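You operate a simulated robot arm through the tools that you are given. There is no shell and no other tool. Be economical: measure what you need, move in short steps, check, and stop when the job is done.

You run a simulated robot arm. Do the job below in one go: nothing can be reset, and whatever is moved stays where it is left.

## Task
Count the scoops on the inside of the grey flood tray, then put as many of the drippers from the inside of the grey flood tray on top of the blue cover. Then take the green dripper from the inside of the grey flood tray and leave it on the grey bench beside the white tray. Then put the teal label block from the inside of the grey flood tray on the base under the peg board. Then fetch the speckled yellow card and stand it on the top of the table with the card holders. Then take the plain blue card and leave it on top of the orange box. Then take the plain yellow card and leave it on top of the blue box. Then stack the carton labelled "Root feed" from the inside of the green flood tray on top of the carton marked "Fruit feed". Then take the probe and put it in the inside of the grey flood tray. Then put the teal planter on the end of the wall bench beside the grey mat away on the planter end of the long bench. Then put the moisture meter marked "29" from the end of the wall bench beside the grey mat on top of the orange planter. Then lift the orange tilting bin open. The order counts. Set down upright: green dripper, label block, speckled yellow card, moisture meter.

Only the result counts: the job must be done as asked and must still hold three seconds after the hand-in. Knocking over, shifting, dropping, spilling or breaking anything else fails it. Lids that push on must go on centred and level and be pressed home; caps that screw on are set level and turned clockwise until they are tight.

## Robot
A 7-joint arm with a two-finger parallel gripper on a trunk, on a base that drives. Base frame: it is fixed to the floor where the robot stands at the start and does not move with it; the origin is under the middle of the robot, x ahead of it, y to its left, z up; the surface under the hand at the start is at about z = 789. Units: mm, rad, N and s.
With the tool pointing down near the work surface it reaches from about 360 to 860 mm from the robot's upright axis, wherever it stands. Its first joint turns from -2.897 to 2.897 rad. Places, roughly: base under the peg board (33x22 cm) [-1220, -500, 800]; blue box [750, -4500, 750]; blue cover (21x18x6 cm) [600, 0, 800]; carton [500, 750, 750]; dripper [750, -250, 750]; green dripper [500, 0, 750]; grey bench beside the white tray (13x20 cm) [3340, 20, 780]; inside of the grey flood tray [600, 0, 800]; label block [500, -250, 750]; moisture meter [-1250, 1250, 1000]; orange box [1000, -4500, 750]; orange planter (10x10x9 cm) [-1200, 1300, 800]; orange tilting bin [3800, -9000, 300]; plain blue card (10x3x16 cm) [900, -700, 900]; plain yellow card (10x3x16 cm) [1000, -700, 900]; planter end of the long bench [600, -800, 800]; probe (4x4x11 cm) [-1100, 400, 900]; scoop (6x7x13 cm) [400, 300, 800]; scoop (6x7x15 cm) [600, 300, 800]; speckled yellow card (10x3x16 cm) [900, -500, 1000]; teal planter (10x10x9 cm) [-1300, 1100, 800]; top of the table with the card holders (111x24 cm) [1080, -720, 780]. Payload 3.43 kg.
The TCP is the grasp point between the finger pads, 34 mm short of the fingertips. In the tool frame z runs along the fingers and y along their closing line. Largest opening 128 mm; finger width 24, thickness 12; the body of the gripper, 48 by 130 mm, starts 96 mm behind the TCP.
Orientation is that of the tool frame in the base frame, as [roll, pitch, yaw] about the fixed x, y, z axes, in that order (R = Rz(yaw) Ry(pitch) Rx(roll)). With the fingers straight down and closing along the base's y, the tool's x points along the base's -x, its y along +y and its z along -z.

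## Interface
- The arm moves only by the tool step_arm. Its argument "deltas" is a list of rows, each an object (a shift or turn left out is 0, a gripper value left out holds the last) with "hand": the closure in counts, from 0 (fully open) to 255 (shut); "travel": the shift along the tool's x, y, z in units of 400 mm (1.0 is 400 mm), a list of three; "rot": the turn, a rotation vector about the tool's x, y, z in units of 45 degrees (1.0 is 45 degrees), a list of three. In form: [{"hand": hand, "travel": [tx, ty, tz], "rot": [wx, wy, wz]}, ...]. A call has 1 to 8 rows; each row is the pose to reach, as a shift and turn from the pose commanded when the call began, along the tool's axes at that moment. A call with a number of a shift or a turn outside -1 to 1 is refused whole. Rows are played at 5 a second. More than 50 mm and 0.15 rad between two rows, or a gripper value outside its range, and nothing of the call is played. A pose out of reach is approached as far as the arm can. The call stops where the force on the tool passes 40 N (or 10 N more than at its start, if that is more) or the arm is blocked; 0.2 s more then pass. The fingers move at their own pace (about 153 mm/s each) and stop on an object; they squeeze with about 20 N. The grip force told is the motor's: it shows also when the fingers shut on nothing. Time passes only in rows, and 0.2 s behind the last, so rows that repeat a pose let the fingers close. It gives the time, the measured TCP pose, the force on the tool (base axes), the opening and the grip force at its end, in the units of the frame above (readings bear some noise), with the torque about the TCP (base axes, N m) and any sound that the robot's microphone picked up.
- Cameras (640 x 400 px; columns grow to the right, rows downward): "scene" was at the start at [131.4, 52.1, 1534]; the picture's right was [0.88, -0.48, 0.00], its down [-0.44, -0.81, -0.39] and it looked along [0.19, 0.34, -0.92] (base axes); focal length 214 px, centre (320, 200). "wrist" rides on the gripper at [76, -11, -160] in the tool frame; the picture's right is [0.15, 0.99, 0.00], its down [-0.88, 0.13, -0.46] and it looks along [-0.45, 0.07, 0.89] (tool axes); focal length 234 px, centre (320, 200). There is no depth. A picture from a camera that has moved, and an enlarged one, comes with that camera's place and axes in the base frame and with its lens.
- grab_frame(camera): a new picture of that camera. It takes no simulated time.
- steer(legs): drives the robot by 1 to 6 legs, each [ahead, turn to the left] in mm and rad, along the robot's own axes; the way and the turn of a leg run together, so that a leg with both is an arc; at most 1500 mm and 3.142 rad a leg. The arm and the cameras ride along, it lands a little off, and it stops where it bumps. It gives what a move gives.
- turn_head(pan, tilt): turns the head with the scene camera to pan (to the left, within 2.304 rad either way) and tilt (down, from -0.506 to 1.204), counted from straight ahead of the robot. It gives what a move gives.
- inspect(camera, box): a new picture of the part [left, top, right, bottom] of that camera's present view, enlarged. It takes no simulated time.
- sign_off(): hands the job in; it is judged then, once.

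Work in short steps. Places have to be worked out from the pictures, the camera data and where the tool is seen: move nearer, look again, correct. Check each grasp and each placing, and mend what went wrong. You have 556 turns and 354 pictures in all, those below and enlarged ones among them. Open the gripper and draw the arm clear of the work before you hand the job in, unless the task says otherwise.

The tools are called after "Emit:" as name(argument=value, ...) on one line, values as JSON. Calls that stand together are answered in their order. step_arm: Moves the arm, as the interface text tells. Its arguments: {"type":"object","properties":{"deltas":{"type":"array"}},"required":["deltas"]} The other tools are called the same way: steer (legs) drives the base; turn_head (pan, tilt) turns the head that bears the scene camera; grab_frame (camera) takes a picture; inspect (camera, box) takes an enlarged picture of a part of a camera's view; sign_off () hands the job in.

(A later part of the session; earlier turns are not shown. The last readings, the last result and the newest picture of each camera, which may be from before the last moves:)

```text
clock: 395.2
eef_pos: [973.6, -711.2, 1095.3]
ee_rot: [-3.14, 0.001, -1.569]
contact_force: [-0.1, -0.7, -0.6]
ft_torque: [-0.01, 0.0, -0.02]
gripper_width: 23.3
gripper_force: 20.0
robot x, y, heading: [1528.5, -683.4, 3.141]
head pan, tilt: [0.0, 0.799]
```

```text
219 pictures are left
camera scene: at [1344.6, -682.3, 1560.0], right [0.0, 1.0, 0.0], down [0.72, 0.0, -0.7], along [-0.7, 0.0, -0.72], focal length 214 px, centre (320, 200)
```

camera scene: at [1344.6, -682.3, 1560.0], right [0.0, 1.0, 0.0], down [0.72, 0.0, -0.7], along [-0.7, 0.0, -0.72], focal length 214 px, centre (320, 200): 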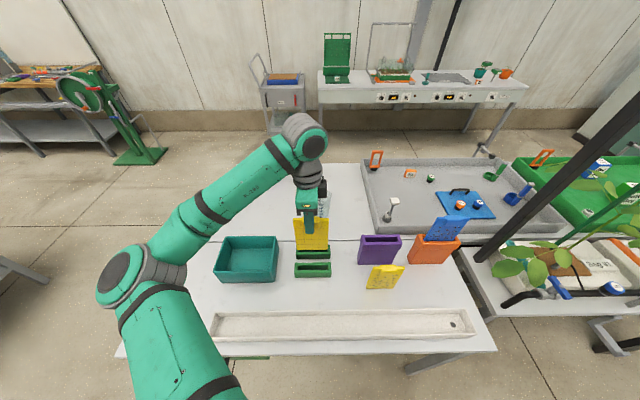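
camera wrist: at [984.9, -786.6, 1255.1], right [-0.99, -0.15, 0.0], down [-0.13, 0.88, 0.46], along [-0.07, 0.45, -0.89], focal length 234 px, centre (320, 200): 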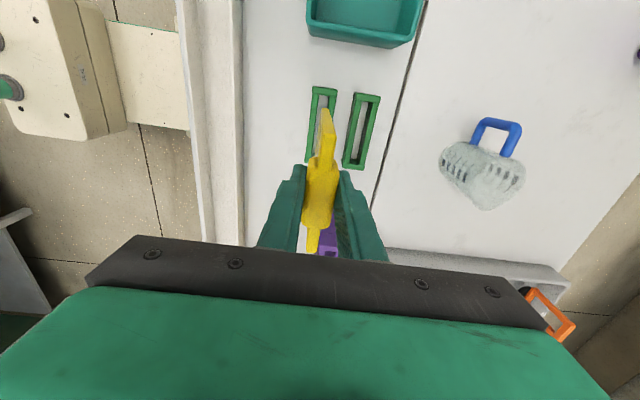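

Pressing it square on the table first, so that the bottom edge aligns: moving to (1052, -712) and lowering.

Emit:
step_arm(deltas=[{"travel": [0, -0.1, 0]}, {"travel": [0, -0.1975, 0]}, {"travel": [0, -0.1975, 0.12]}, {"travel": [0, -0.1975, 0.24]}, {"travel": [0, -0.1975, 0.36]}])

Emit:
inspect(camera="scene", box=[220, 180, 420, 340])

Emit:
step_arm(deltas=[{"travel": [0, 0, 0.02]}])

Emit:
step_arm(deltas=[{"travel": [0, 0, 0.01]}])

Emit:
step_arm(deltas=[{"travel": [0, 0, 0.006]}])

```text
clock: 396.4
eef_pos: [1051.6, -711.8, 949.1]
ee_rot: [3.141, 0.003, -1.57]
contact_force: [-0.8, -0.3, -0.9]
ft_torque: [0.01, 0.01, -0.02]
gripper_width: 23.4
gripper_force: 20.1
robot x, y, heading: [1533.0, -685.7, 3.137]
head pan, tilt: [0.0, 0.799]
```

```text
2.50 times, centred on (320, 260) of scene
camera zoom: at [1344.7, -682.3, 1560.1], right [0.0, 1.0, 0.0], down [0.72, 0.0, -0.7], along [-0.7, 0.0, -0.72], focal length 536 px, centre (320, 50)
```

zoom: 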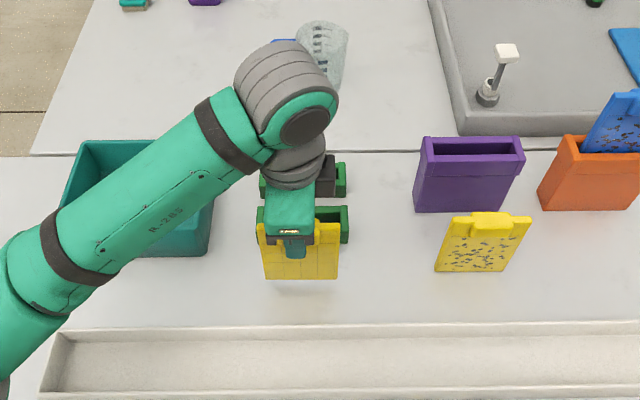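

```text
clock: 396.8
eef_pos: [1051.6, -712.2, 942.6]
ee_rot: [3.141, 0.001, -1.568]
contact_force: [-0.2, 0.4, -0.8]
ft_torque: [0.02, -0.02, -0.01]
gripper_width: 23.1
gripper_force: 20.0
robot x, y, heading: [1531.3, -684.8, 3.136]
head pan, tilt: [0.0, 0.799]
```

```text
clock: 397.2
eef_pos: [1051.3, -711.4, 939.6]
ee_rot: [3.141, 0.004, -1.57]
contact_force: [-0.5, 0.3, -0.1]
ft_torque: [0.03, 0.03, -0.04]
gripper_width: 23.3
gripper_force: 19.9
robot x, y, heading: [1532.4, -685.9, 3.142]
head pan, tilt: [0.0, 0.799]
```

```text
clock: 397.6
eef_pos: [1051.7, -711.9, 937.7]
ee_rot: [-3.14, 0.002, -1.57]
contact_force: [0.7, -0.1, -0.4]
ft_torque: [-0.03, -0.01, -0.03]
gripper_width: 23.4
gripper_force: 19.9
robot x, y, heading: [1527.8, -683.3, 3.142]
head pan, tilt: [0.0, 0.799]
```

Continuing down in ~2–3 mm steps to contact.

Emit:
step_arm(deltas=[{"travel": [0, 0, 0.007]}])

Emit:
step_arm(deltas=[{"travel": [0, 0, 0.007]}])

Emit:
step_arm(deltas=[{"travel": [0, 0, 0.007]}])

Emit:
step_arm(deltas=[{"travel": [0, 0, 0.006]}])

```text
clock: 398.0
eef_pos: [1050.8, -712.4, 933.2]
ee_rot: [3.142, 0.003, -1.569]
contact_force: [0.9, 0.4, 0.1]
ft_torque: [0.03, -0.03, 0.0]
gripper_width: 23.5
gripper_force: 19.8
robot x, y, heading: [1529.2, -685.7, 3.14]
head pan, tilt: [0.0, 0.799]
```

```text
clock: 398.4
eef_pos: [1050.4, -710.9, 932.2]
ee_rot: [3.141, 0.003, -1.57]
contact_force: [-0.7, 1.1, -1.1]
ft_torque: [0.01, 0.02, 0.0]
gripper_width: 23.3
gripper_force: 20.0
robot x, y, heading: [1533.1, -688.2, 3.137]
head pan, tilt: [0.0, 0.799]
```

```text
clock: 398.8
eef_pos: [1051.8, -711.6, 929.2]
ee_rot: [3.14, 0.003, -1.569]
contact_force: [-0.3, 0.0, -1.1]
ft_torque: [0.0, 0.01, -0.02]
gripper_width: 23.4
gripper_force: 20.4
robot x, y, heading: [1528.0, -684.4, 3.137]
head pan, tilt: [0.0, 0.799]
```

```text
clock: 399.2
eef_pos: [1052.4, -711.7, 926.6]
ee_rot: [3.141, 0.002, -1.567]
contact_force: [0.9, 1.7, 5.3]
ft_torque: [-0.06, -0.09, 0.02]
gripper_width: 23.6
gripper_force: 20.2
robot x, y, heading: [1531.1, -681.6, 3.142]
head pan, tilt: [0.0, 0.799]
```

Contact at 926. Pressing a little more to seat it, then releasing in place.

Emit:
step_arm(deltas=[{"travel": [0, 0, 0.005]}])

Emit:
step_arm(deltas=[{"travel": [0, 0, 0.003]}])

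Emit:
step_arm(deltas=[{"hand": 215, "travel": [0, 0, -0.003]}, {"hand": 200, "travel": [0, 0, -0.003]}, {"hand": 190, "travel": [0, 0, -0.003]}, {"hand": 180, "travel": [0, 0, -0.003]}, {"hand": 180, "travel": [0, 0, -0.003]}])

Emit:
grab_frame(camera="wrist")

```text
clock: 399.6
eef_pos: [1050.8, -712.5, 924.3]
ee_rot: [-3.141, -0.001, -1.569]
contact_force: [0.6, 1.2, 15.7]
ft_torque: [0.02, -0.06, 0.0]
gripper_width: 23.4
gripper_force: 19.6
robot x, y, heading: [1530.8, -684.7, 3.141]
head pan, tilt: [0.0, 0.799]
```

```text
clock: 400.0
eef_pos: [1052.2, -712.5, 923.7]
ee_rot: [-3.141, 0.003, -1.568]
contact_force: [-0.8, 0.1, 15.4]
ft_torque: [-0.02, -0.05, -0.01]
gripper_width: 23.2
gripper_force: 20.5
robot x, y, heading: [1530.1, -683.4, 3.137]
head pan, tilt: [0.0, 0.799]
```

```text
clock: 401.2
eef_pos: [1051.4, -712.9, 924.1]
ee_rot: [-3.141, 0.004, -1.57]
contact_force: [0.0, 0.1, -0.3]
ft_torque: [0.0, -0.02, 0.0]
gripper_width: 37.4
gripper_force: 0.0
robot x, y, heading: [1534.2, -683.2, 3.138]
head pan, tilt: [0.0, 0.799]
```

```text
217 pictures are left
camera wrist: at [1062.9, -788.0, 1084.0], right [-0.99, -0.15, 0.0], down [-0.13, 0.88, 0.46], along [-0.07, 0.45, -0.89], focal length 234 px, centre (320, 200)
```

wrist: 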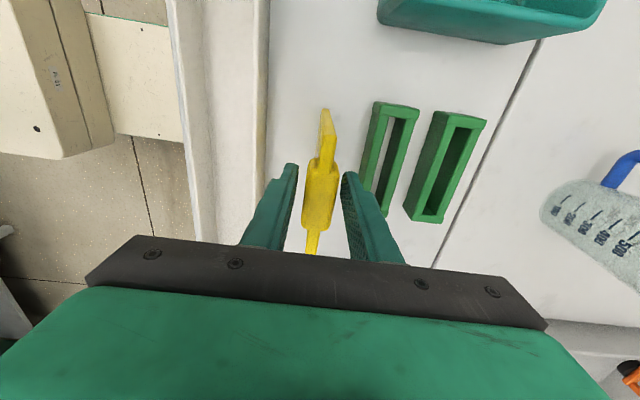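

The yellow card stands squarely between the open fingers. Regripping and lifting.

Emit:
step_arm(deltas=[{"hand": 255}, {"hand": 255}, {"hand": 255}, {"travel": [0, 0, -0.08]}, {"travel": [0, 0, -0.2]}, {"travel": [0, 0, -0.32]}, {"travel": [0, 0, -0.44]}, {"travel": [0, 0, -0.56]}])

Emit:
step_arm(deltas=[{"travel": [-0.02, -0.08, -0.1]}, {"travel": [-0.04, -0.16, -0.18]}, {"travel": [-0.06, -0.22, -0.27]}])

Emit:
steer(legs=[[-150, 0], [0, 1.572], [1280, 0], [0, -1.571], [1450, 0], [0, 1.571]])

```text
clock: 403.0
eef_pos: [1052.4, -711.5, 1148.9]
ee_rot: [-3.141, 0.003, -1.568]
contact_force: [0.4, 0.1, -0.5]
ft_torque: [0.02, 0.01, 0.02]
gripper_width: 23.4
gripper_force: 20.3
robot x, y, heading: [1530.6, -683.3, 3.142]
head pan, tilt: [0.0, 0.799]
```

```text
refused: row 1 steps farther than a row can; nothing moved
```

```text
clock: 429.9
eef_pos: [190.8, -2392.6, 1148.0]
ee_rot: [-3.141, 0.002, -0.087]
contact_force: [-0.3, -0.2, 0.5]
ft_torque: [-0.03, 0.02, -0.01]
gripper_width: 23.5
gripper_force: 20.5
robot x, y, heading: [204.5, -1911.9, -1.666]
head pan, tilt: [0.0, 0.799]
```

Raising the arm and driving down the aisle to the island.

Emit:
step_arm(deltas=[{"travel": [0, 0, -0.1]}, {"travel": [0, 0, -0.2]}, {"travel": [0, 0, -0.29]}])

Emit:
steer(legs=[[0, 0.065], [1500, 0], [1180, 0]])

```text
clock: 430.6
eef_pos: [191.4, -2392.2, 1263.1]
ee_rot: [-3.141, 0.002, -0.087]
contact_force: [0.8, -0.4, -0.5]
ft_torque: [0.04, 0.01, -0.01]
gripper_width: 23.4
gripper_force: 19.5
robot x, y, heading: [201.4, -1910.9, -1.661]
head pan, tilt: [0.0, 0.799]
```

```text
clock: 444.2
eef_pos: [143.8, -5093.9, 1263.6]
ee_rot: [-3.141, 0.002, -0.029]
contact_force: [-0.4, 0.2, -1.0]
ft_torque: [0.01, 0.03, 0.02]
gripper_width: 23.4
gripper_force: 20.3
robot x, y, heading: [127.1, -4614.6, -1.602]
head pan, tilt: [0.0, 0.799]
```

Now turning to face the island and moving forward.

Emit:
steer(legs=[[0, 1.602], [100, 0]])

Emit:
grab_frame(camera="scene")

Emit:
grab_frame(camera="wrist")

```text
clock: 449.8
eef_pos: [706.7, -4598.8, 1263.8]
ee_rot: [3.141, 0.001, 1.549]
contact_force: [-0.6, -0.3, -0.4]
ft_torque: [-0.01, 0.01, 0.01]
gripper_width: 23.2
gripper_force: 20.0
robot x, y, heading: [228.4, -4618.8, -0.029]
head pan, tilt: [0.0, 0.799]
```

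```text
216 pictures are left
camera scene: at [413.1, -4620.7, 1560.1], right [-0.02, -1.0, 0.0], down [-0.72, 0.02, -0.7], along [0.7, -0.02, -0.72], focal length 214 px, centre (320, 200)
```

scene: 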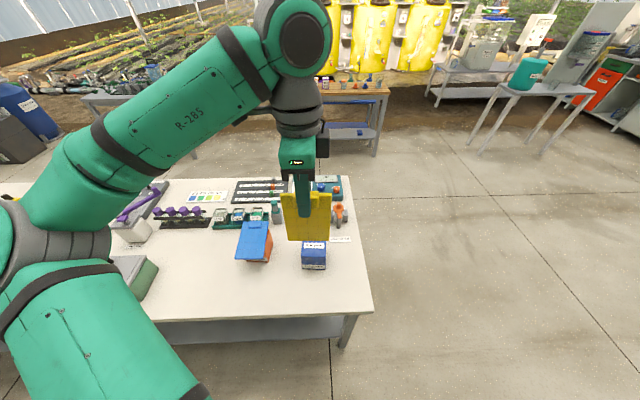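

```text
215 pictures are left
camera wrist: at [698.0, -4521.7, 1424.0], right [0.99, 0.13, 0.0], down [0.11, -0.88, 0.46], along [0.06, -0.45, -0.89], focal length 234 px, centre (320, 200)
```

wrist: 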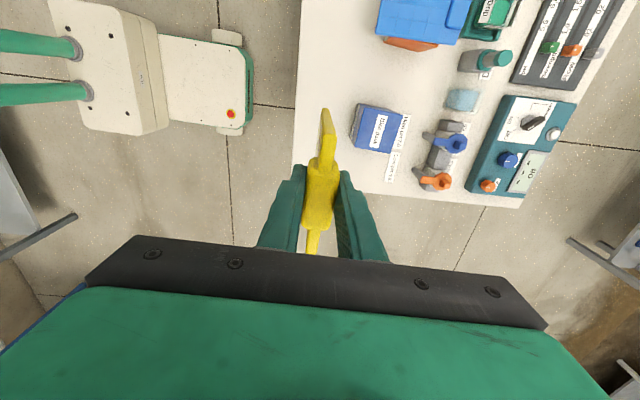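

Blue box top is at about (847, -4603). Moving over it and lowering to z≈1090 for a closer look.

Emit:
step_arm(deltas=[{"travel": [0, 0.12, 0]}, {"travel": [0, 0.24, 0.03]}, {"travel": [-0.002, 0.35, 0.06]}, {"travel": [-0.002, 0.35, 0.18]}, {"travel": [-0.002, 0.35, 0.3]}, {"travel": [-0.002, 0.35, 0.42]}])

Emit:
grab_frame(camera="wrist")

Emit:
inspect(camera="scene", box=[230, 160, 390, 290])

```text
clock: 451.1
eef_pos: [848.1, -4601.7, 1091.8]
ee_rot: [3.141, 0.002, 1.55]
contact_force: [-0.9, -0.4, 0.0]
ft_torque: [0.01, -0.01, 0.03]
gripper_width: 23.4
gripper_force: 20.0
robot x, y, heading: [231.2, -4617.8, -0.021]
head pan, tilt: [0.0, 0.799]
```

```text
214 pictures are left
camera wrist: at [838.2, -4524.8, 1253.9], right [0.99, 0.13, 0.0], down [0.11, -0.88, 0.46], along [0.06, -0.45, -0.89], focal length 234 px, centre (320, 200)
```

wrist: 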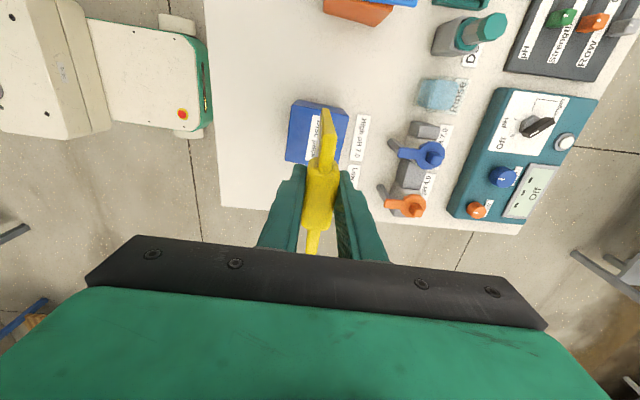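

```text
3.08 times, centred on (310, 225) of scene
camera zoom: at [413.0, -4620.7, 1560.1], right [-0.02, -1.0, 0.0], down [-0.72, 0.02, -0.7], along [0.7, -0.02, -0.72], focal length 660 px, centre (351, 123)
```

zoom: 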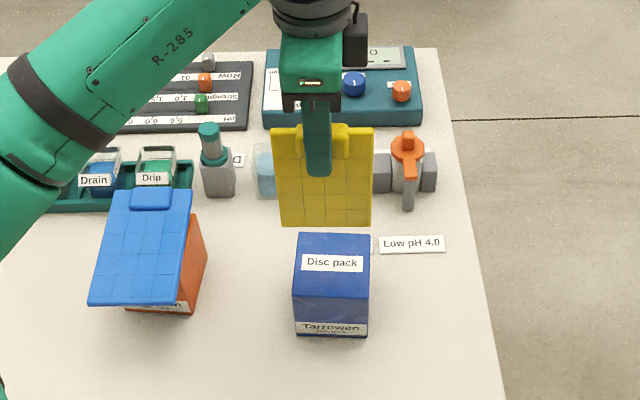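

Box centre ≈ (842, -4604). Small correction and lowering to just above contact (~1035).

Emit:
step_arm(deltas=[{"travel": [-0.004, -0.0125, 0.07]}, {"travel": [-0.004, -0.0125, 0.14]}])

Emit:
step_arm(deltas=[{"travel": [0, 0, 0.006]}])

Emit:
step_arm(deltas=[{"travel": [0, 0, 0.005]}])

Emit:
step_arm(deltas=[{"travel": [0, 0, 0.004]}])

```text
clock: 451.8
eef_pos: [842.5, -4603.6, 1037.9]
ee_rot: [-3.141, 0.001, 1.549]
contact_force: [0.7, -0.2, -0.9]
ft_torque: [0.01, -0.01, 0.0]
gripper_width: 23.6
gripper_force: 19.7
robot x, y, heading: [227.1, -4617.4, -0.022]
head pan, tilt: [0.0, 0.799]
```

```text
clock: 452.1
eef_pos: [842.0, -4604.3, 1036.0]
ee_rot: [3.141, 0.002, 1.551]
contact_force: [-0.2, -0.4, -0.1]
ft_torque: [-0.02, -0.02, 0.0]
gripper_width: 23.4
gripper_force: 19.7
robot x, y, heading: [229.7, -4621.9, -0.023]
head pan, tilt: [0.0, 0.799]
```

```text
clock: 452.6
eef_pos: [842.5, -4604.1, 1034.6]
ee_rot: [3.14, 0.003, 1.549]
contact_force: [-0.4, -0.6, -0.6]
ft_torque: [-0.02, 0.0, 0.01]
gripper_width: 23.2
gripper_force: 19.2
robot x, y, heading: [230.5, -4616.4, -0.027]
head pan, tilt: [0.0, 0.799]
```

```text
clock: 452.9
eef_pos: [842.4, -4604.2, 1034.0]
ee_rot: [-3.141, 0.003, 1.549]
contact_force: [0.6, 0.0, -0.5]
ft_torque: [0.0, -0.02, 0.03]
gripper_width: 23.7
gripper_force: 19.7
robot x, y, heading: [229.0, -4619.9, -0.026]
head pan, tilt: [0.0, 0.799]
```

Emit:
inspect(camera="scene", box=[280, 190, 360, 260])

Emit:
step_arm(deltas=[{"travel": [0, 0, 0.005]}])

Emit:
step_arm(deltas=[{"travel": [0, 0, 0.005]}])

Emit:
step_arm(deltas=[{"travel": [0, 0, 0.004]}])

```text
5.71 times, centred on (320, 225) of scene
camera zoom: at [413.1, -4620.7, 1560.1], right [-0.02, -1.0, 0.0], down [-0.72, 0.02, -0.7], along [0.7, -0.02, -0.72], focal length 1226 px, centre (320, 57)
```

zoom: 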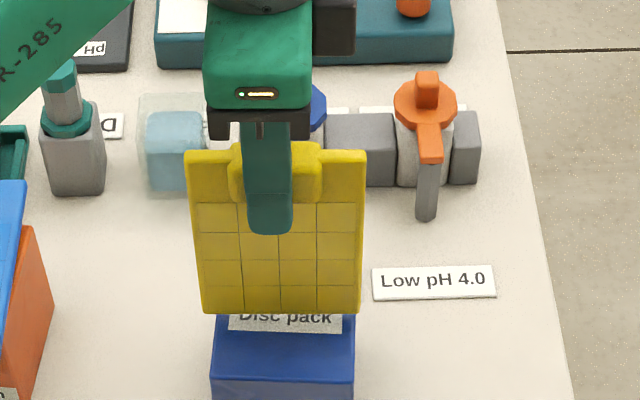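

```text
clock: 453.4
eef_pos: [842.1, -4603.8, 1030.9]
ee_rot: [3.141, 0.004, 1.549]
contact_force: [-0.7, -0.3, 0.2]
ft_torque: [0.04, -0.02, 0.0]
gripper_width: 23.7
gripper_force: 19.8
robot x, y, heading: [227.8, -4613.6, -0.027]
head pan, tilt: [0.0, 0.799]
```

```text
clock: 453.8
eef_pos: [842.0, -4605.1, 1029.6]
ee_rot: [-3.141, 0.002, 1.549]
contact_force: [0.2, 0.2, 0.6]
ft_torque: [0.03, 0.01, 0.01]
gripper_width: 23.2
gripper_force: 20.1
robot x, y, heading: [231.4, -4617.9, -0.023]
head pan, tilt: [0.0, 0.799]
```

```text
clock: 454.1
eef_pos: [842.1, -4604.3, 1027.4]
ee_rot: [3.14, 0.002, 1.549]
contact_force: [-0.4, 0.4, -0.4]
ft_torque: [-0.01, -0.02, 0.02]
gripper_width: 23.5
gripper_force: 20.3
robot x, y, heading: [233.1, -4618.8, -0.025]
head pan, tilt: [0.0, 0.799]
```

Still free at 1027; continuing with ~1.5 mm steps.

Emit:
step_arm(deltas=[{"travel": [0, 0, 0.005]}])

Emit:
step_arm(deltas=[{"travel": [0, 0, 0.004]}])

Emit:
step_arm(deltas=[{"travel": [0, 0, 0.004]}])

```text
clock: 454.6
eef_pos: [841.6, -4605.7, 1026.6]
ee_rot: [3.142, 0.001, 1.551]
contact_force: [-0.7, 0.1, -0.6]
ft_torque: [0.0, -0.01, 0.02]
gripper_width: 23.6
gripper_force: 20.2
robot x, y, heading: [229.3, -4616.7, -0.021]
head pan, tilt: [0.0, 0.799]
```

```text
clock: 454.9
eef_pos: [842.0, -4605.5, 1024.7]
ee_rot: [3.141, 0.001, 1.549]
contact_force: [0.3, -0.7, -0.6]
ft_torque: [0.0, -0.02, 0.0]
gripper_width: 23.2
gripper_force: 19.8
robot x, y, heading: [227.2, -4614.6, -0.026]
head pan, tilt: [0.0, 0.799]
```

```text
clock: 455.4
eef_pos: [842.0, -4604.9, 1023.8]
ee_rot: [3.14, 0.001, 1.548]
contact_force: [0.1, -1.4, 15.7]
ft_torque: [-0.14, -0.01, 0.02]
gripper_width: 23.1
gripper_force: 20.3
robot x, y, heading: [228.3, -4610.6, -0.031]
head pan, tilt: [0.0, 0.799]
```

Contact, 16 N with no pitch torque. Opening very gradually in place.

Emit:
step_arm(deltas=[{"hand": 215, "travel": [0, 0, -0.002]}, {"hand": 210, "travel": [0, 0, -0.002]}, {"hand": 203, "travel": [0, 0, -0.002]}, {"hand": 195, "travel": [0, 0, -0.002]}, {"hand": 185, "travel": [0, 0, -0.002]}, {"hand": 175, "travel": [0, 0, -0.002]}])

Emit:
grab_frame(camera="wrist")

```text
clock: 456.8
eef_pos: [842.5, -4603.8, 1023.4]
ee_rot: [3.141, 0.001, 1.548]
contact_force: [-0.2, 0.3, -0.2]
ft_torque: [0.03, 0.02, 0.01]
gripper_width: 40.1
gripper_force: 0.0
robot x, y, heading: [230.5, -4613.9, -0.024]
head pan, tilt: [0.0, 0.799]
```

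```text
211 pictures are left
camera wrist: at [832.9, -4527.6, 1183.9], right [0.99, 0.13, 0.0], down [0.11, -0.88, 0.46], along [0.06, -0.45, -0.89], focal length 234 px, centre (320, 200)
```

wrist: 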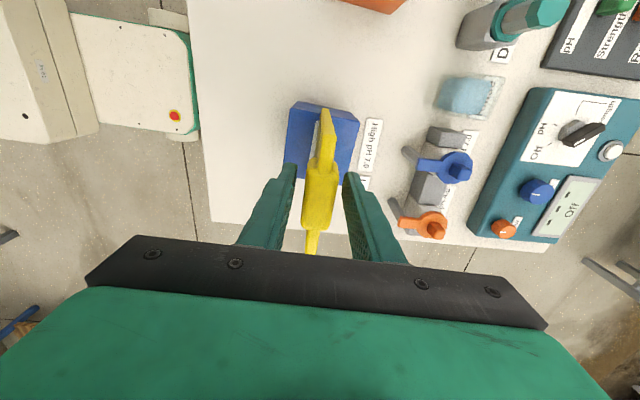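

The card stands free on the blue box. Rising straight up.

Emit:
step_arm(deltas=[{"hand": 150}, {"hand": 140, "travel": [0, 0, -0.04]}, {"hand": 140, "travel": [0, 0, -0.12]}, {"travel": [0, 0, -0.24]}, {"travel": [0, 0, -0.36]}, {"travel": [0, 0, -0.48]}, {"travel": [0, 0, -0.56]}])

Emit:
grab_frame(camera="wrist")

Emit:
inspect(camera="scene", box=[230, 160, 390, 290])

```text
clock: 458.4
eef_pos: [843.4, -4605.9, 1248.2]
ee_rot: [-3.14, 0.002, 1.549]
contact_force: [0.1, -0.3, -0.1]
ft_torque: [0.01, 0.02, 0.01]
gripper_width: 57.8
gripper_force: 0.0
robot x, y, heading: [231.7, -4613.8, -0.027]
head pan, tilt: [0.0, 0.799]
```

```text
210 pictures are left
camera wrist: at [834.6, -4528.8, 1409.0], right [0.99, 0.13, 0.0], down [0.11, -0.88, 0.46], along [0.06, -0.45, -0.89], focal length 234 px, centre (320, 200)
```

wrist: 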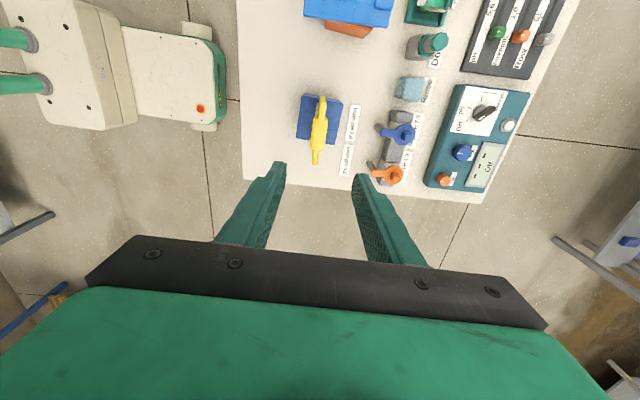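

```text
3.08 times, centred on (310, 225) of scene
camera zoom: at [413.3, -4620.6, 1560.0], right [-0.02, -1.0, 0.0], down [-0.72, 0.02, -0.7], along [0.7, -0.02, -0.72], focal length 660 px, centre (351, 123)
```

zoom: 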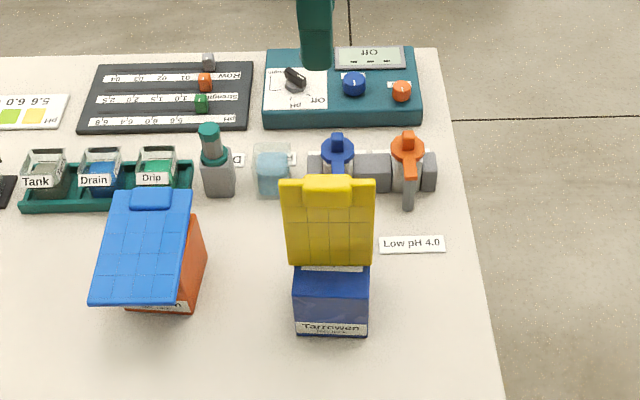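

The yellow card stands on the blue box and the blue card is stable. Next job is the cartons in the green tray; tucking, restoring gripper orientation and driving there.

Emit:
step_arm(deltas=[{"travel": [0, -0.11, 0], "rot": [0, 0, -0.17]}, {"travel": [0, -0.22, 0], "rot": [0, 0, -0.34]}, {"travel": [0, -0.33, 0], "rot": [0, 0, -0.51]}, {"travel": [0, -0.44, 0.05], "rot": [0, 0, -0.68]}, {"travel": [0, -0.5, 0.1], "rot": [0, 0, -0.85]}, {"travel": [0, -0.55, 0.15], "rot": [0, 0, -1.0]}])

Emit:
step_arm(deltas=[{"rot": [0, 0, -0.17]}, {"rot": [0, 0, -0.34]}, {"rot": [0, 0, -0.51]}, {"rot": [0, 0, -0.68]}, {"rot": [0, 0, -0.85]}, {"rot": [0, 0, -0.97]}])

Emit:
steer(legs=[[0, 1.765], [1500, 0], [1250, 0], [0, -0.168], [1500, 0], [1200, 0]])

Emit:
turn_head(pan=0.0, tilt=0.5)

Emit:
grab_frame(camera="scene")

```text
clock: 459.8
eef_pos: [622.8, -4601.0, 1187.1]
ee_rot: [-3.139, 0.001, 2.338]
contact_force: [-0.3, 0.1, -0.8]
ft_torque: [0.02, -0.03, 0.01]
gripper_width: 57.6
gripper_force: 0.0
robot x, y, heading: [227.5, -4619.7, -0.021]
head pan, tilt: [0.0, 0.799]
```

```text
clock: 461.1
eef_pos: [623.4, -4599.4, 1187.7]
ee_rot: [-3.14, 0.0, 3.099]
contact_force: [0.4, 0.2, -0.1]
ft_torque: [0.03, -0.03, 0.0]
gripper_width: 57.6
gripper_force: 0.1
robot x, y, heading: [229.7, -4616.9, -0.022]
head pan, tilt: [0.0, 0.799]
```

```text
clock: 492.9
eef_pos: [-363.1, 1218.6, 1187.2]
ee_rot: [-3.141, -0.001, -1.566]
contact_force: [-0.9, -0.5, -0.1]
ft_torque: [-0.02, 0.01, -0.01]
gripper_width: 57.7
gripper_force: 0.0
robot x, y, heading: [-325.2, 825.9, 1.599]
head pan, tilt: [0.0, 0.799]
```

```text
clock: 493.8
eef_pos: [-363.0, 1218.2, 1188.1]
ee_rot: [-3.139, 0.0, -1.566]
contact_force: [0.3, -0.9, 0.2]
ft_torque: [-0.03, -0.04, -0.02]
gripper_width: 57.6
gripper_force: 0.0
robot x, y, heading: [-320.7, 826.5, 1.593]
head pan, tilt: [0.0, 0.499]
```

```text
208 pictures are left
camera scene: at [-330.7, 1022.2, 1586.0], right [1.0, 0.03, 0.0], down [0.01, -0.48, -0.88], along [-0.02, 0.88, -0.48], focal length 214 px, centre (320, 200)
```

scene: 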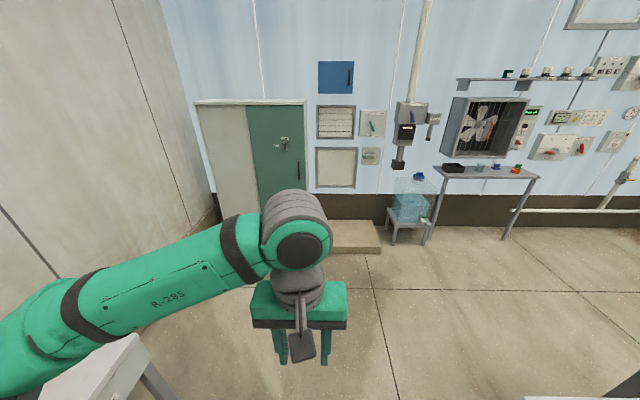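

Turning to face the green tray and driving up to it.

Emit:
steer(legs=[[0, -1.595], [250, 0]])

Emit:
turn_head(pan=0.0, tilt=0.8)

Emit:
grab_frame(camera="scene")

Emit:
grab_frame(camera="wrist")

```text
clock: 500.0
eef_pos: [318.8, 854.4, 1187.6]
ee_rot: [-3.14, -0.001, 3.123]
contact_force: [-0.4, 0.1, -0.3]
ft_torque: [-0.01, -0.02, -0.01]
gripper_width: 57.7
gripper_force: 0.0
robot x, y, heading: [-74.8, 824.8, 0.001]
head pan, tilt: [0.0, 0.499]
```

```text
clock: 500.8
eef_pos: [320.0, 855.0, 1188.1]
ee_rot: [-3.14, 0.0, 3.123]
contact_force: [-0.9, 0.1, -0.4]
ft_torque: [0.0, -0.04, -0.03]
gripper_width: 57.8
gripper_force: 0.1
robot x, y, heading: [-73.5, 829.7, 0.003]
head pan, tilt: [0.0, 0.799]
```

```text
207 pictures are left
camera scene: at [110.8, 828.0, 1560.1], right [0.0, -1.0, 0.0], down [-0.72, 0.0, -0.7], along [0.7, 0.0, -0.72], focal length 214 px, centre (320, 200)
```

scene: 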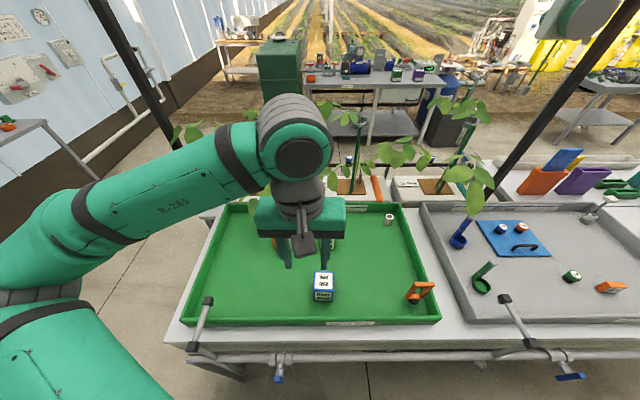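

```text
206 pictures are left
camera wrist: at [243.6, 845.9, 1348.1], right [-0.13, 0.99, 0.0], down [0.88, 0.12, 0.46], along [0.45, 0.06, -0.89], focal length 234 px, centre (320, 200)
```

wrist: 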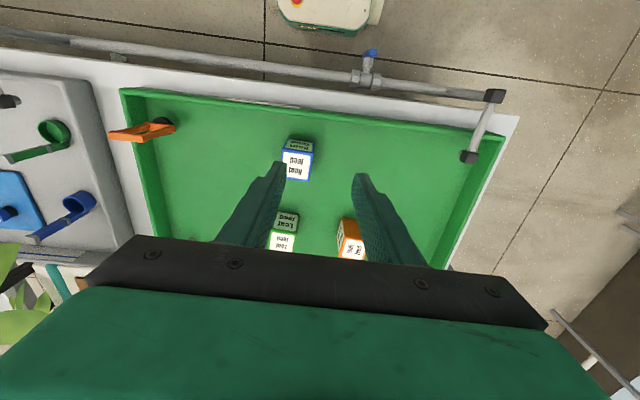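

Zooming in to read the labels.

Emit:
inspect(camera="wrist", box=[250, 120, 390, 270])

Emit:
inspect(camera="scene", box=[250, 210, 390, 310])

```text
2.67 times, centred on (320, 195) of wrist
camera zoom: at [243.6, 845.9, 1348.1], right [-0.13, 0.99, 0.0], down [0.88, 0.12, 0.46], along [0.45, 0.06, -0.89], focal length 624 px, centre (320, 213)
```

zoom: 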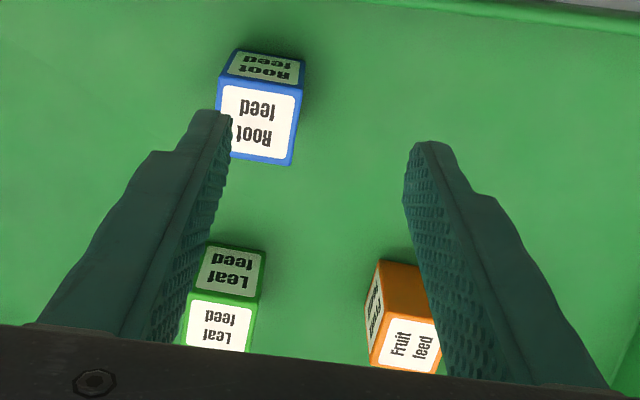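

```text
4.00 times, centred on (320, 260) of scene
camera zoom: at [110.8, 828.0, 1560.1], right [0.0, -1.0, 0.0], down [-0.72, 0.0, -0.7], along [0.7, 0.0, -0.72], focal length 858 px, centre (320, -40)
```

zoom: 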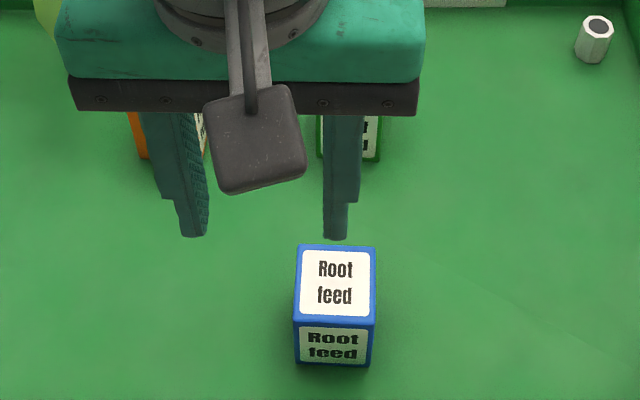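

Root feed (blue) has its top centre at about (413, 817, 868); Fruit feed is near (620, 980). Moving over Root feed.

Emit:
step_arm(deltas=[{"hand": 50, "travel": [-0.06, -0.022, 0.1]}, {"travel": [-0.12, -0.044, 0.2]}, {"travel": [-0.18, -0.066, 0.29]}, {"travel": [-0.234, -0.088, 0.38]}, {"travel": [-0.234, -0.088, 0.47]}])

Emit:
grab_frame(camera="wrist")

```text
clock: 502.0
eef_pos: [411.2, 816.7, 998.2]
ee_rot: [-3.141, -0.001, 3.124]
contact_force: [0.7, -0.4, -0.1]
ft_torque: [0.02, -0.03, -0.01]
gripper_width: 102.9
gripper_force: 0.1
robot x, y, heading: [-74.0, 828.4, 0.004]
head pan, tilt: [0.0, 0.799]
```

```text
203 pictures are left
camera wrist: at [335.7, 808.1, 1158.8], right [-0.13, 0.99, 0.0], down [0.88, 0.11, 0.46], along [0.45, 0.06, -0.89], focal length 234 px, centre (320, 200)
```

wrist: 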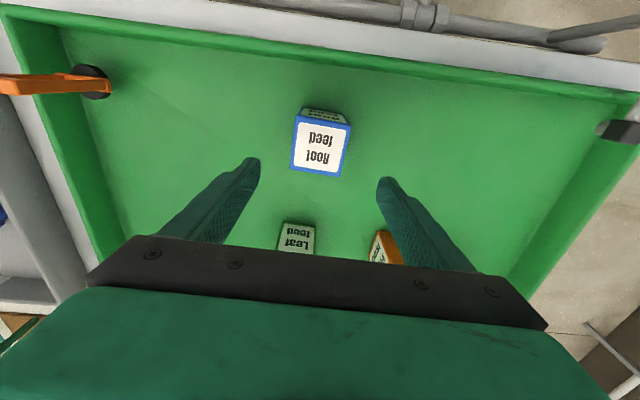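

Centred at (408, 818), square to the gripper. Descending to z≈838 and closing.

Emit:
step_arm(deltas=[{"travel": [0.007, 0.003, 0.12]}, {"travel": [0.007, 0.003, 0.24]}, {"travel": [0.007, 0.003, 0.34]}, {"travel": [0.007, 0.003, 0.4]}, {"hand": 255, "travel": [0.007, 0.003, 0.4]}, {"hand": 255, "travel": [0.007, 0.003, 0.4]}, {"hand": 255, "travel": [0.007, 0.003, 0.4]}])

Emit:
step_arm(deltas=[{"travel": [0, 0, -0.05]}, {"travel": [0, 0, -0.14]}, {"travel": [0, 0, -0.26]}, {"travel": [0, 0, -0.38]}, {"travel": [0, 0, -0.5]}])

Emit:
grab_frame(camera="wrist")

Emit:
grab_frame(camera="scene")

```text
clock: 503.6
eef_pos: [408.7, 817.6, 839.0]
ee_rot: [-3.14, -0.001, 3.126]
contact_force: [1.8, -1.2, 0.0]
ft_torque: [0.04, -0.11, -0.04]
gripper_width: 65.4
gripper_force: 20.1
robot x, y, heading: [-72.0, 825.7, 0.002]
head pan, tilt: [0.0, 0.799]
```

```text
clock: 504.8
eef_pos: [409.7, 818.2, 1042.7]
ee_rot: [-3.14, 0.001, 3.124]
contact_force: [0.1, 0.5, -3.1]
ft_torque: [0.04, 0.04, 0.0]
gripper_width: 64.7
gripper_force: 20.1
robot x, y, heading: [-72.4, 828.1, -0.001]
head pan, tilt: [0.0, 0.799]
```

```text
202 pictures are left
camera wrist: at [334.8, 807.3, 1202.4], right [-0.13, 0.99, 0.0], down [0.88, 0.11, 0.46], along [0.45, 0.06, -0.89], focal length 234 px, centre (320, 200)
```

wrist: 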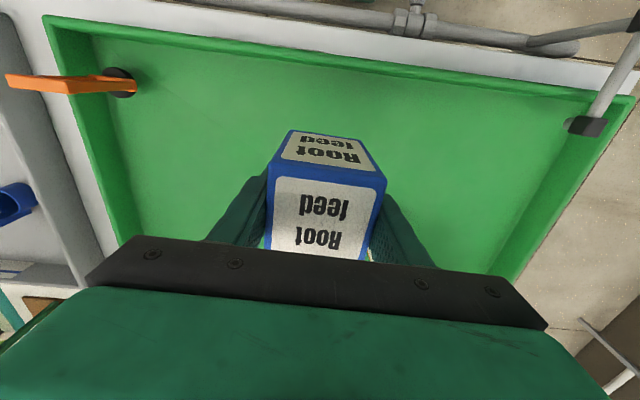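

```text
201 pictures are left
camera scene: at [110.9, 828.0, 1560.0], right [0.0, -1.0, 0.0], down [-0.72, 0.0, -0.7], along [0.7, 0.0, -0.72], focal length 214 px, centre (320, 200)
```

scene: 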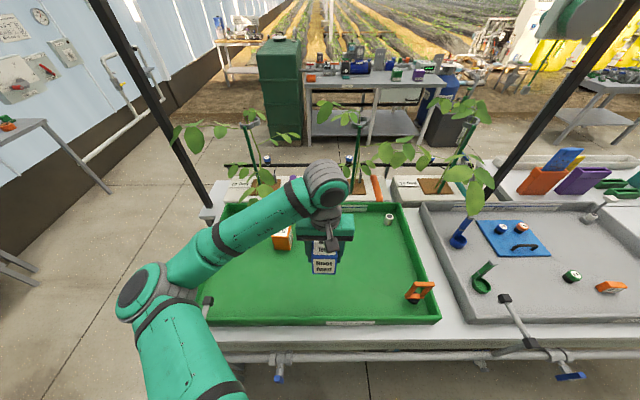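

Held. Locating the Fruit feed carton from the scene camera.

Emit:
inspect(camera="scene", box=[240, 200, 400, 290])

```text
4.00 times, centred on (320, 245) of scene
camera zoom: at [110.9, 828.0, 1560.0], right [0.0, -1.0, 0.0], down [-0.72, 0.0, -0.7], along [0.7, 0.0, -0.72], focal length 858 px, centre (320, 20)
```

zoom: 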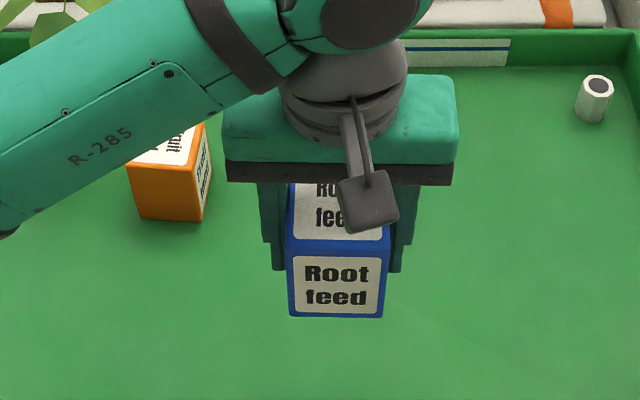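

Moving the arm aside to see the Fruit carton.

Emit:
step_arm(deltas=[{"travel": [0, -0.1, -0.03]}, {"travel": [0, -0.2, -0.06]}, {"travel": [0, -0.3, -0.09]}, {"travel": [0, -0.4, -0.12]}, {"travel": [0, -0.5, -0.15]}, {"travel": [0, -0.6, -0.15]}])

Emit:
inspect(camera="scene", box=[220, 190, 400, 290])

```text
clock: 506.2
eef_pos: [408.3, 580.9, 1102.4]
ee_rot: [-3.14, 0.0, 3.123]
contact_force: [-0.6, 1.0, -2.7]
ft_torque: [-0.07, 0.02, -0.03]
gripper_width: 65.4
gripper_force: 20.3
robot x, y, heading: [-72.0, 826.7, -0.002]
head pan, tilt: [0.0, 0.799]
```

```text
3.56 times, centred on (310, 240) of scene
camera zoom: at [110.8, 828.3, 1560.0], right [0.0, -1.0, 0.0], down [-0.72, 0.0, -0.7], along [0.7, 0.0, -0.72], focal length 763 px, centre (356, 58)
```

zoom: 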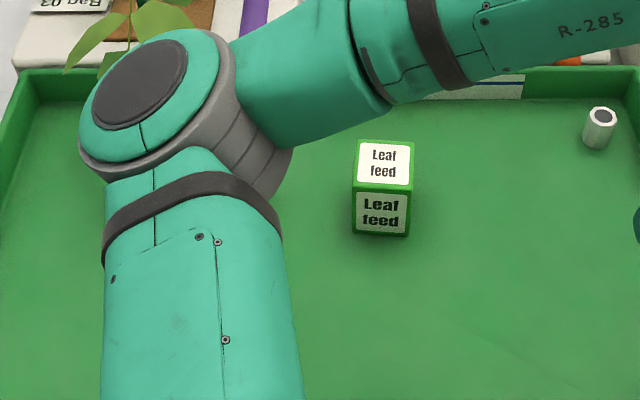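

Using the wrist camera instead: moving the hand beside the Fruit carton at height.

Emit:
step_arm(deltas=[{"travel": [-0.065, 0.085, 0]}, {"travel": [-0.13, 0.17, 0]}, {"travel": [-0.2, 0.255, 0]}, {"travel": [-0.27, 0.34, 0]}, {"travel": [-0.34, 0.42, 0]}, {"travel": [-0.41, 0.5, 0]}, {"travel": [-0.47, 0.58, 0]}])

Emit:
grab_frame(camera="wrist")

Emit:
grab_frame(camera="scene")

```text
clock: 507.8
eef_pos: [597.5, 808.0, 1100.6]
ee_rot: [-3.139, 0.0, 3.123]
contact_force: [0.0, -0.6, -3.8]
ft_torque: [0.02, -0.02, -0.01]
gripper_width: 64.7
gripper_force: 20.3
robot x, y, heading: [-74.2, 827.2, 0.004]
head pan, tilt: [0.0, 0.799]
```

```text
198 pictures are left
camera wrist: at [521.4, 798.6, 1260.7], right [-0.13, 0.99, 0.0], down [0.88, 0.11, 0.46], along [0.45, 0.06, -0.89], focal length 234 px, centre (320, 200)
```

wrist: 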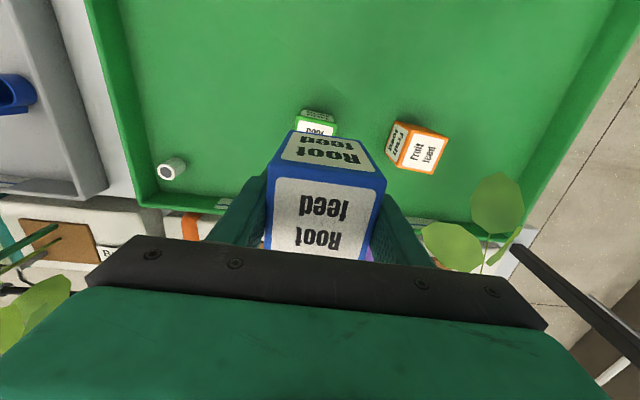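

```text
197 pictures are left
camera scene: at [110.8, 827.8, 1560.0], right [0.0, -1.0, 0.0], down [-0.72, 0.0, -0.7], along [0.7, 0.0, -0.72], focal length 214 px, centre (320, 200)
```

scene: 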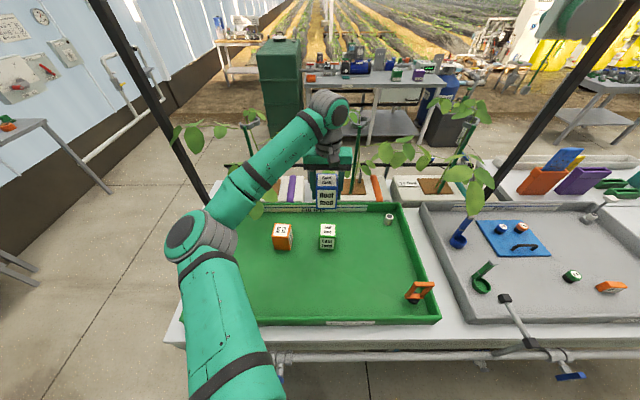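

Emit:
inspect(camera="wrist", box=[360, 100, 480, 200])

Emit:
inspect(camera="scene", box=[240, 200, 360, 275])

```text
4.00 times, centred on (420, 150) of wrist
camera zoom: at [521.4, 798.6, 1260.7], right [-0.13, 0.99, 0.0], down [0.88, 0.11, 0.46], along [0.45, 0.06, -0.89], focal length 937 px, centre (-80, 400)
```

zoom: 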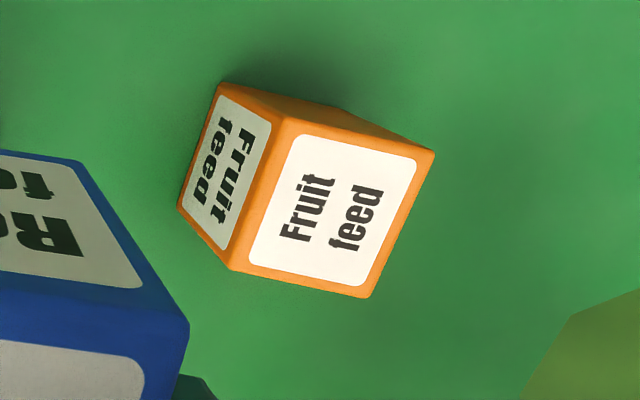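

```text
5.33 times, centred on (300, 238) of scene
camera zoom: at [110.8, 827.8, 1560.0], right [0.0, -1.0, 0.0], down [-0.72, 0.0, -0.7], along [0.7, 0.0, -0.72], focal length 1144 px, centre (427, 0)
```

zoom: 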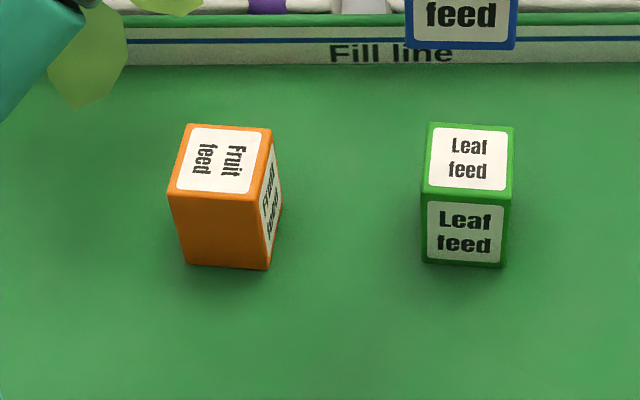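

The Fruit top centre is about (606, 982, 875), nearly square. A plant leaf hangs near (620, 1044, 994), so I'll turn the gripper 90° (held carton is square) to keep its wide body and camera away from the leaf.

Emit:
step_arm(deltas=[{"rot": [0, 0, -0.17]}, {"rot": [0, 0, -0.34]}, {"rot": [0, 0, -0.51]}, {"rot": [0, 0, -0.68]}, {"rot": [0, 0, -0.85]}, {"rot": [0, 0, -1.0]}])

Emit:
step_arm(deltas=[{"rot": [0, 0, -0.17]}, {"rot": [0, 0, -0.34]}, {"rot": [0, 0, -0.51]}, {"rot": [0, 0, -0.68]}, {"rot": [0, 0, -0.85]}, {"rot": [0, 0, -0.98]}])

Emit:
grab_frame(camera="wrist")

Emit:
inspect(camera="scene", box=[180, 120, 380, 275])

```text
clock: 509.2
eef_pos: [598.0, 808.2, 1099.7]
ee_rot: [3.142, 0.0, -2.372]
contact_force: [0.0, 0.1, -3.6]
ft_torque: [0.01, -0.01, 0.0]
gripper_width: 64.8
gripper_force: 20.1
robot x, y, heading: [-75.6, 826.2, 0.007]
head pan, tilt: [0.0, 0.799]
```

```text
clock: 510.6
eef_pos: [596.8, 807.3, 1098.7]
ee_rot: [-3.141, -0.002, -1.604]
contact_force: [0.0, 0.2, -3.0]
ft_torque: [0.03, -0.03, -0.01]
gripper_width: 65.0
gripper_force: 20.9
robot x, y, heading: [-74.1, 830.1, 0.001]
head pan, tilt: [0.0, 0.799]
```

```text
194 pictures are left
camera wrist: at [606.4, 732.1, 1259.8], right [-0.99, -0.11, 0.0], down [-0.1, 0.88, 0.45], along [-0.05, 0.45, -0.89], focal length 234 px, centre (320, 200)
```

wrist: 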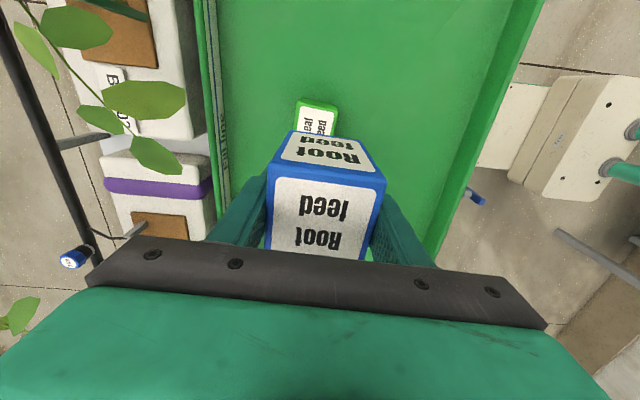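

```text
2.58 times, centred on (280, 198) of scene
camera zoom: at [110.9, 828.0, 1560.0], right [0.0, -1.0, 0.0], down [-0.72, 0.0, -0.7], along [0.7, 0.0, -0.72], focal length 554 px, centre (423, 206)
```

zoom: 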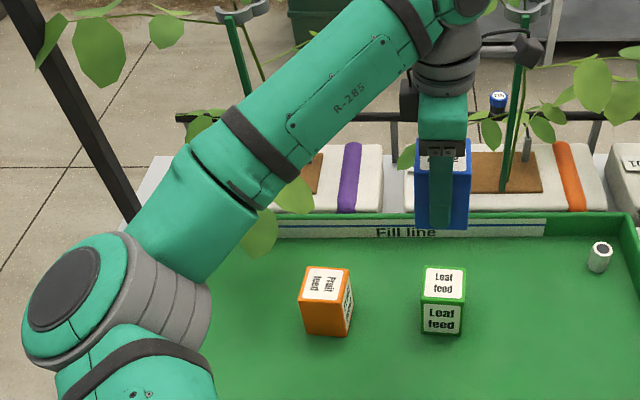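

Rotation done. Leaves are near (635, 1059, 977) and (700, 1016, 984); the turned gripper passes clear. Moving over the Fruit carton (target 603, 978).

Emit:
step_arm(deltas=[{"travel": [-0.1, 0, 0]}, {"travel": [-0.2, 0, 0]}, {"travel": [-0.3, 0, 0]}, {"travel": [-0.425, 0.001, 0]}])

Emit:
grab_frame(camera="wrist")

Emit:
inspect(camera="scene", box=[180, 120, 380, 275])

```text
clock: 511.6
eef_pos: [604.5, 980.5, 1100.4]
ee_rot: [3.141, -0.001, -1.606]
contact_force: [-0.8, -1.2, -3.2]
ft_torque: [0.04, 0.03, 0.0]
gripper_width: 64.9
gripper_force: 20.4
robot x, y, heading: [-76.7, 822.8, 0.009]
head pan, tilt: [0.0, 0.799]
```

```text
192 pictures are left
camera wrist: at [613.4, 904.2, 1260.7], right [-0.99, -0.11, 0.0], down [-0.1, 0.89, 0.45], along [-0.05, 0.45, -0.89], focal length 234 px, centre (320, 200)
```

wrist: 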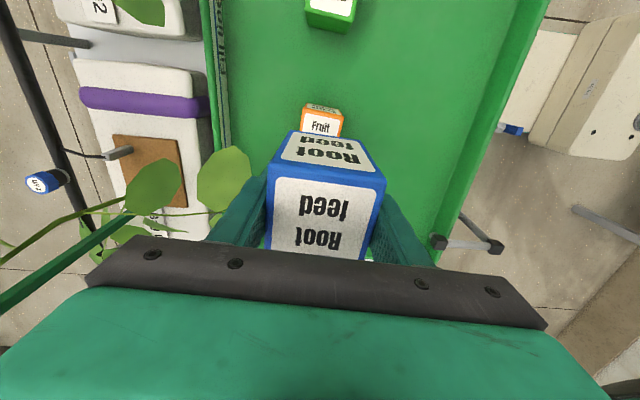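

```text
2.58 times, centred on (280, 198) of scene
camera zoom: at [111.0, 827.7, 1560.0], right [0.0, -1.0, 0.0], down [-0.72, 0.0, -0.7], along [0.7, 0.0, -0.72], focal length 554 px, centre (423, 206)
```

zoom: 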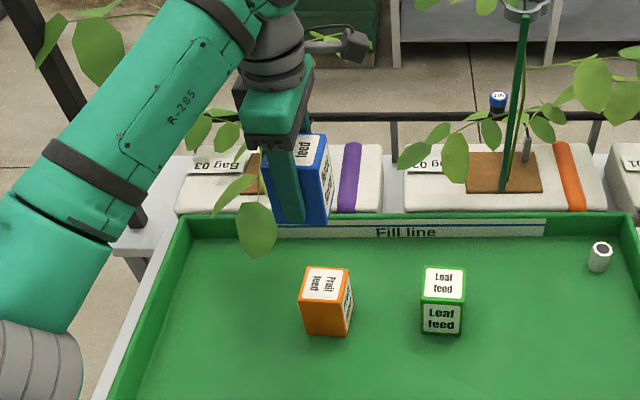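

Zooming on the leaf near the finger to judge clearance.

Emit:
inspect(camera="wrist", box=[100, 80, 400, 260])

Emit:
inspect(camera="scene", box=[230, 140, 330, 230])

```text
2.13 times, centred on (250, 170) of wrist
camera zoom: at [613.4, 904.2, 1260.7], right [-0.99, -0.11, 0.0], down [-0.1, 0.89, 0.45], along [-0.05, 0.45, -0.89], focal length 500 px, centre (469, 264)
```

zoom: 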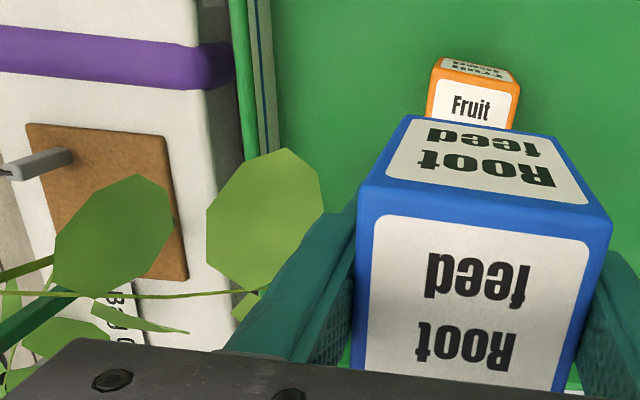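

```text
4.44 times, centred on (280, 185) of scene
camera zoom: at [111.0, 827.7, 1560.0], right [0.0, -1.0, 0.0], down [-0.72, 0.0, -0.7], along [0.7, 0.0, -0.72], focal length 953 px, centre (498, 267)
```

zoom: 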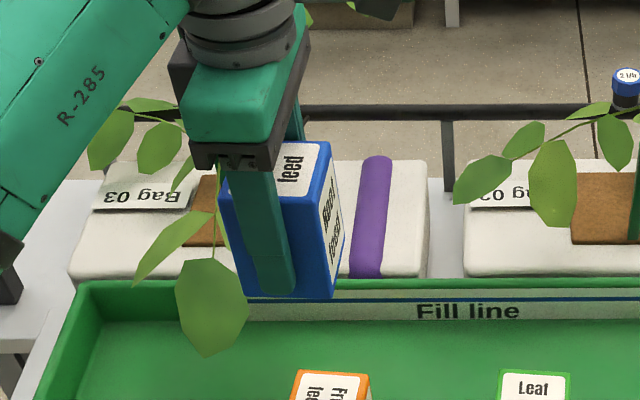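

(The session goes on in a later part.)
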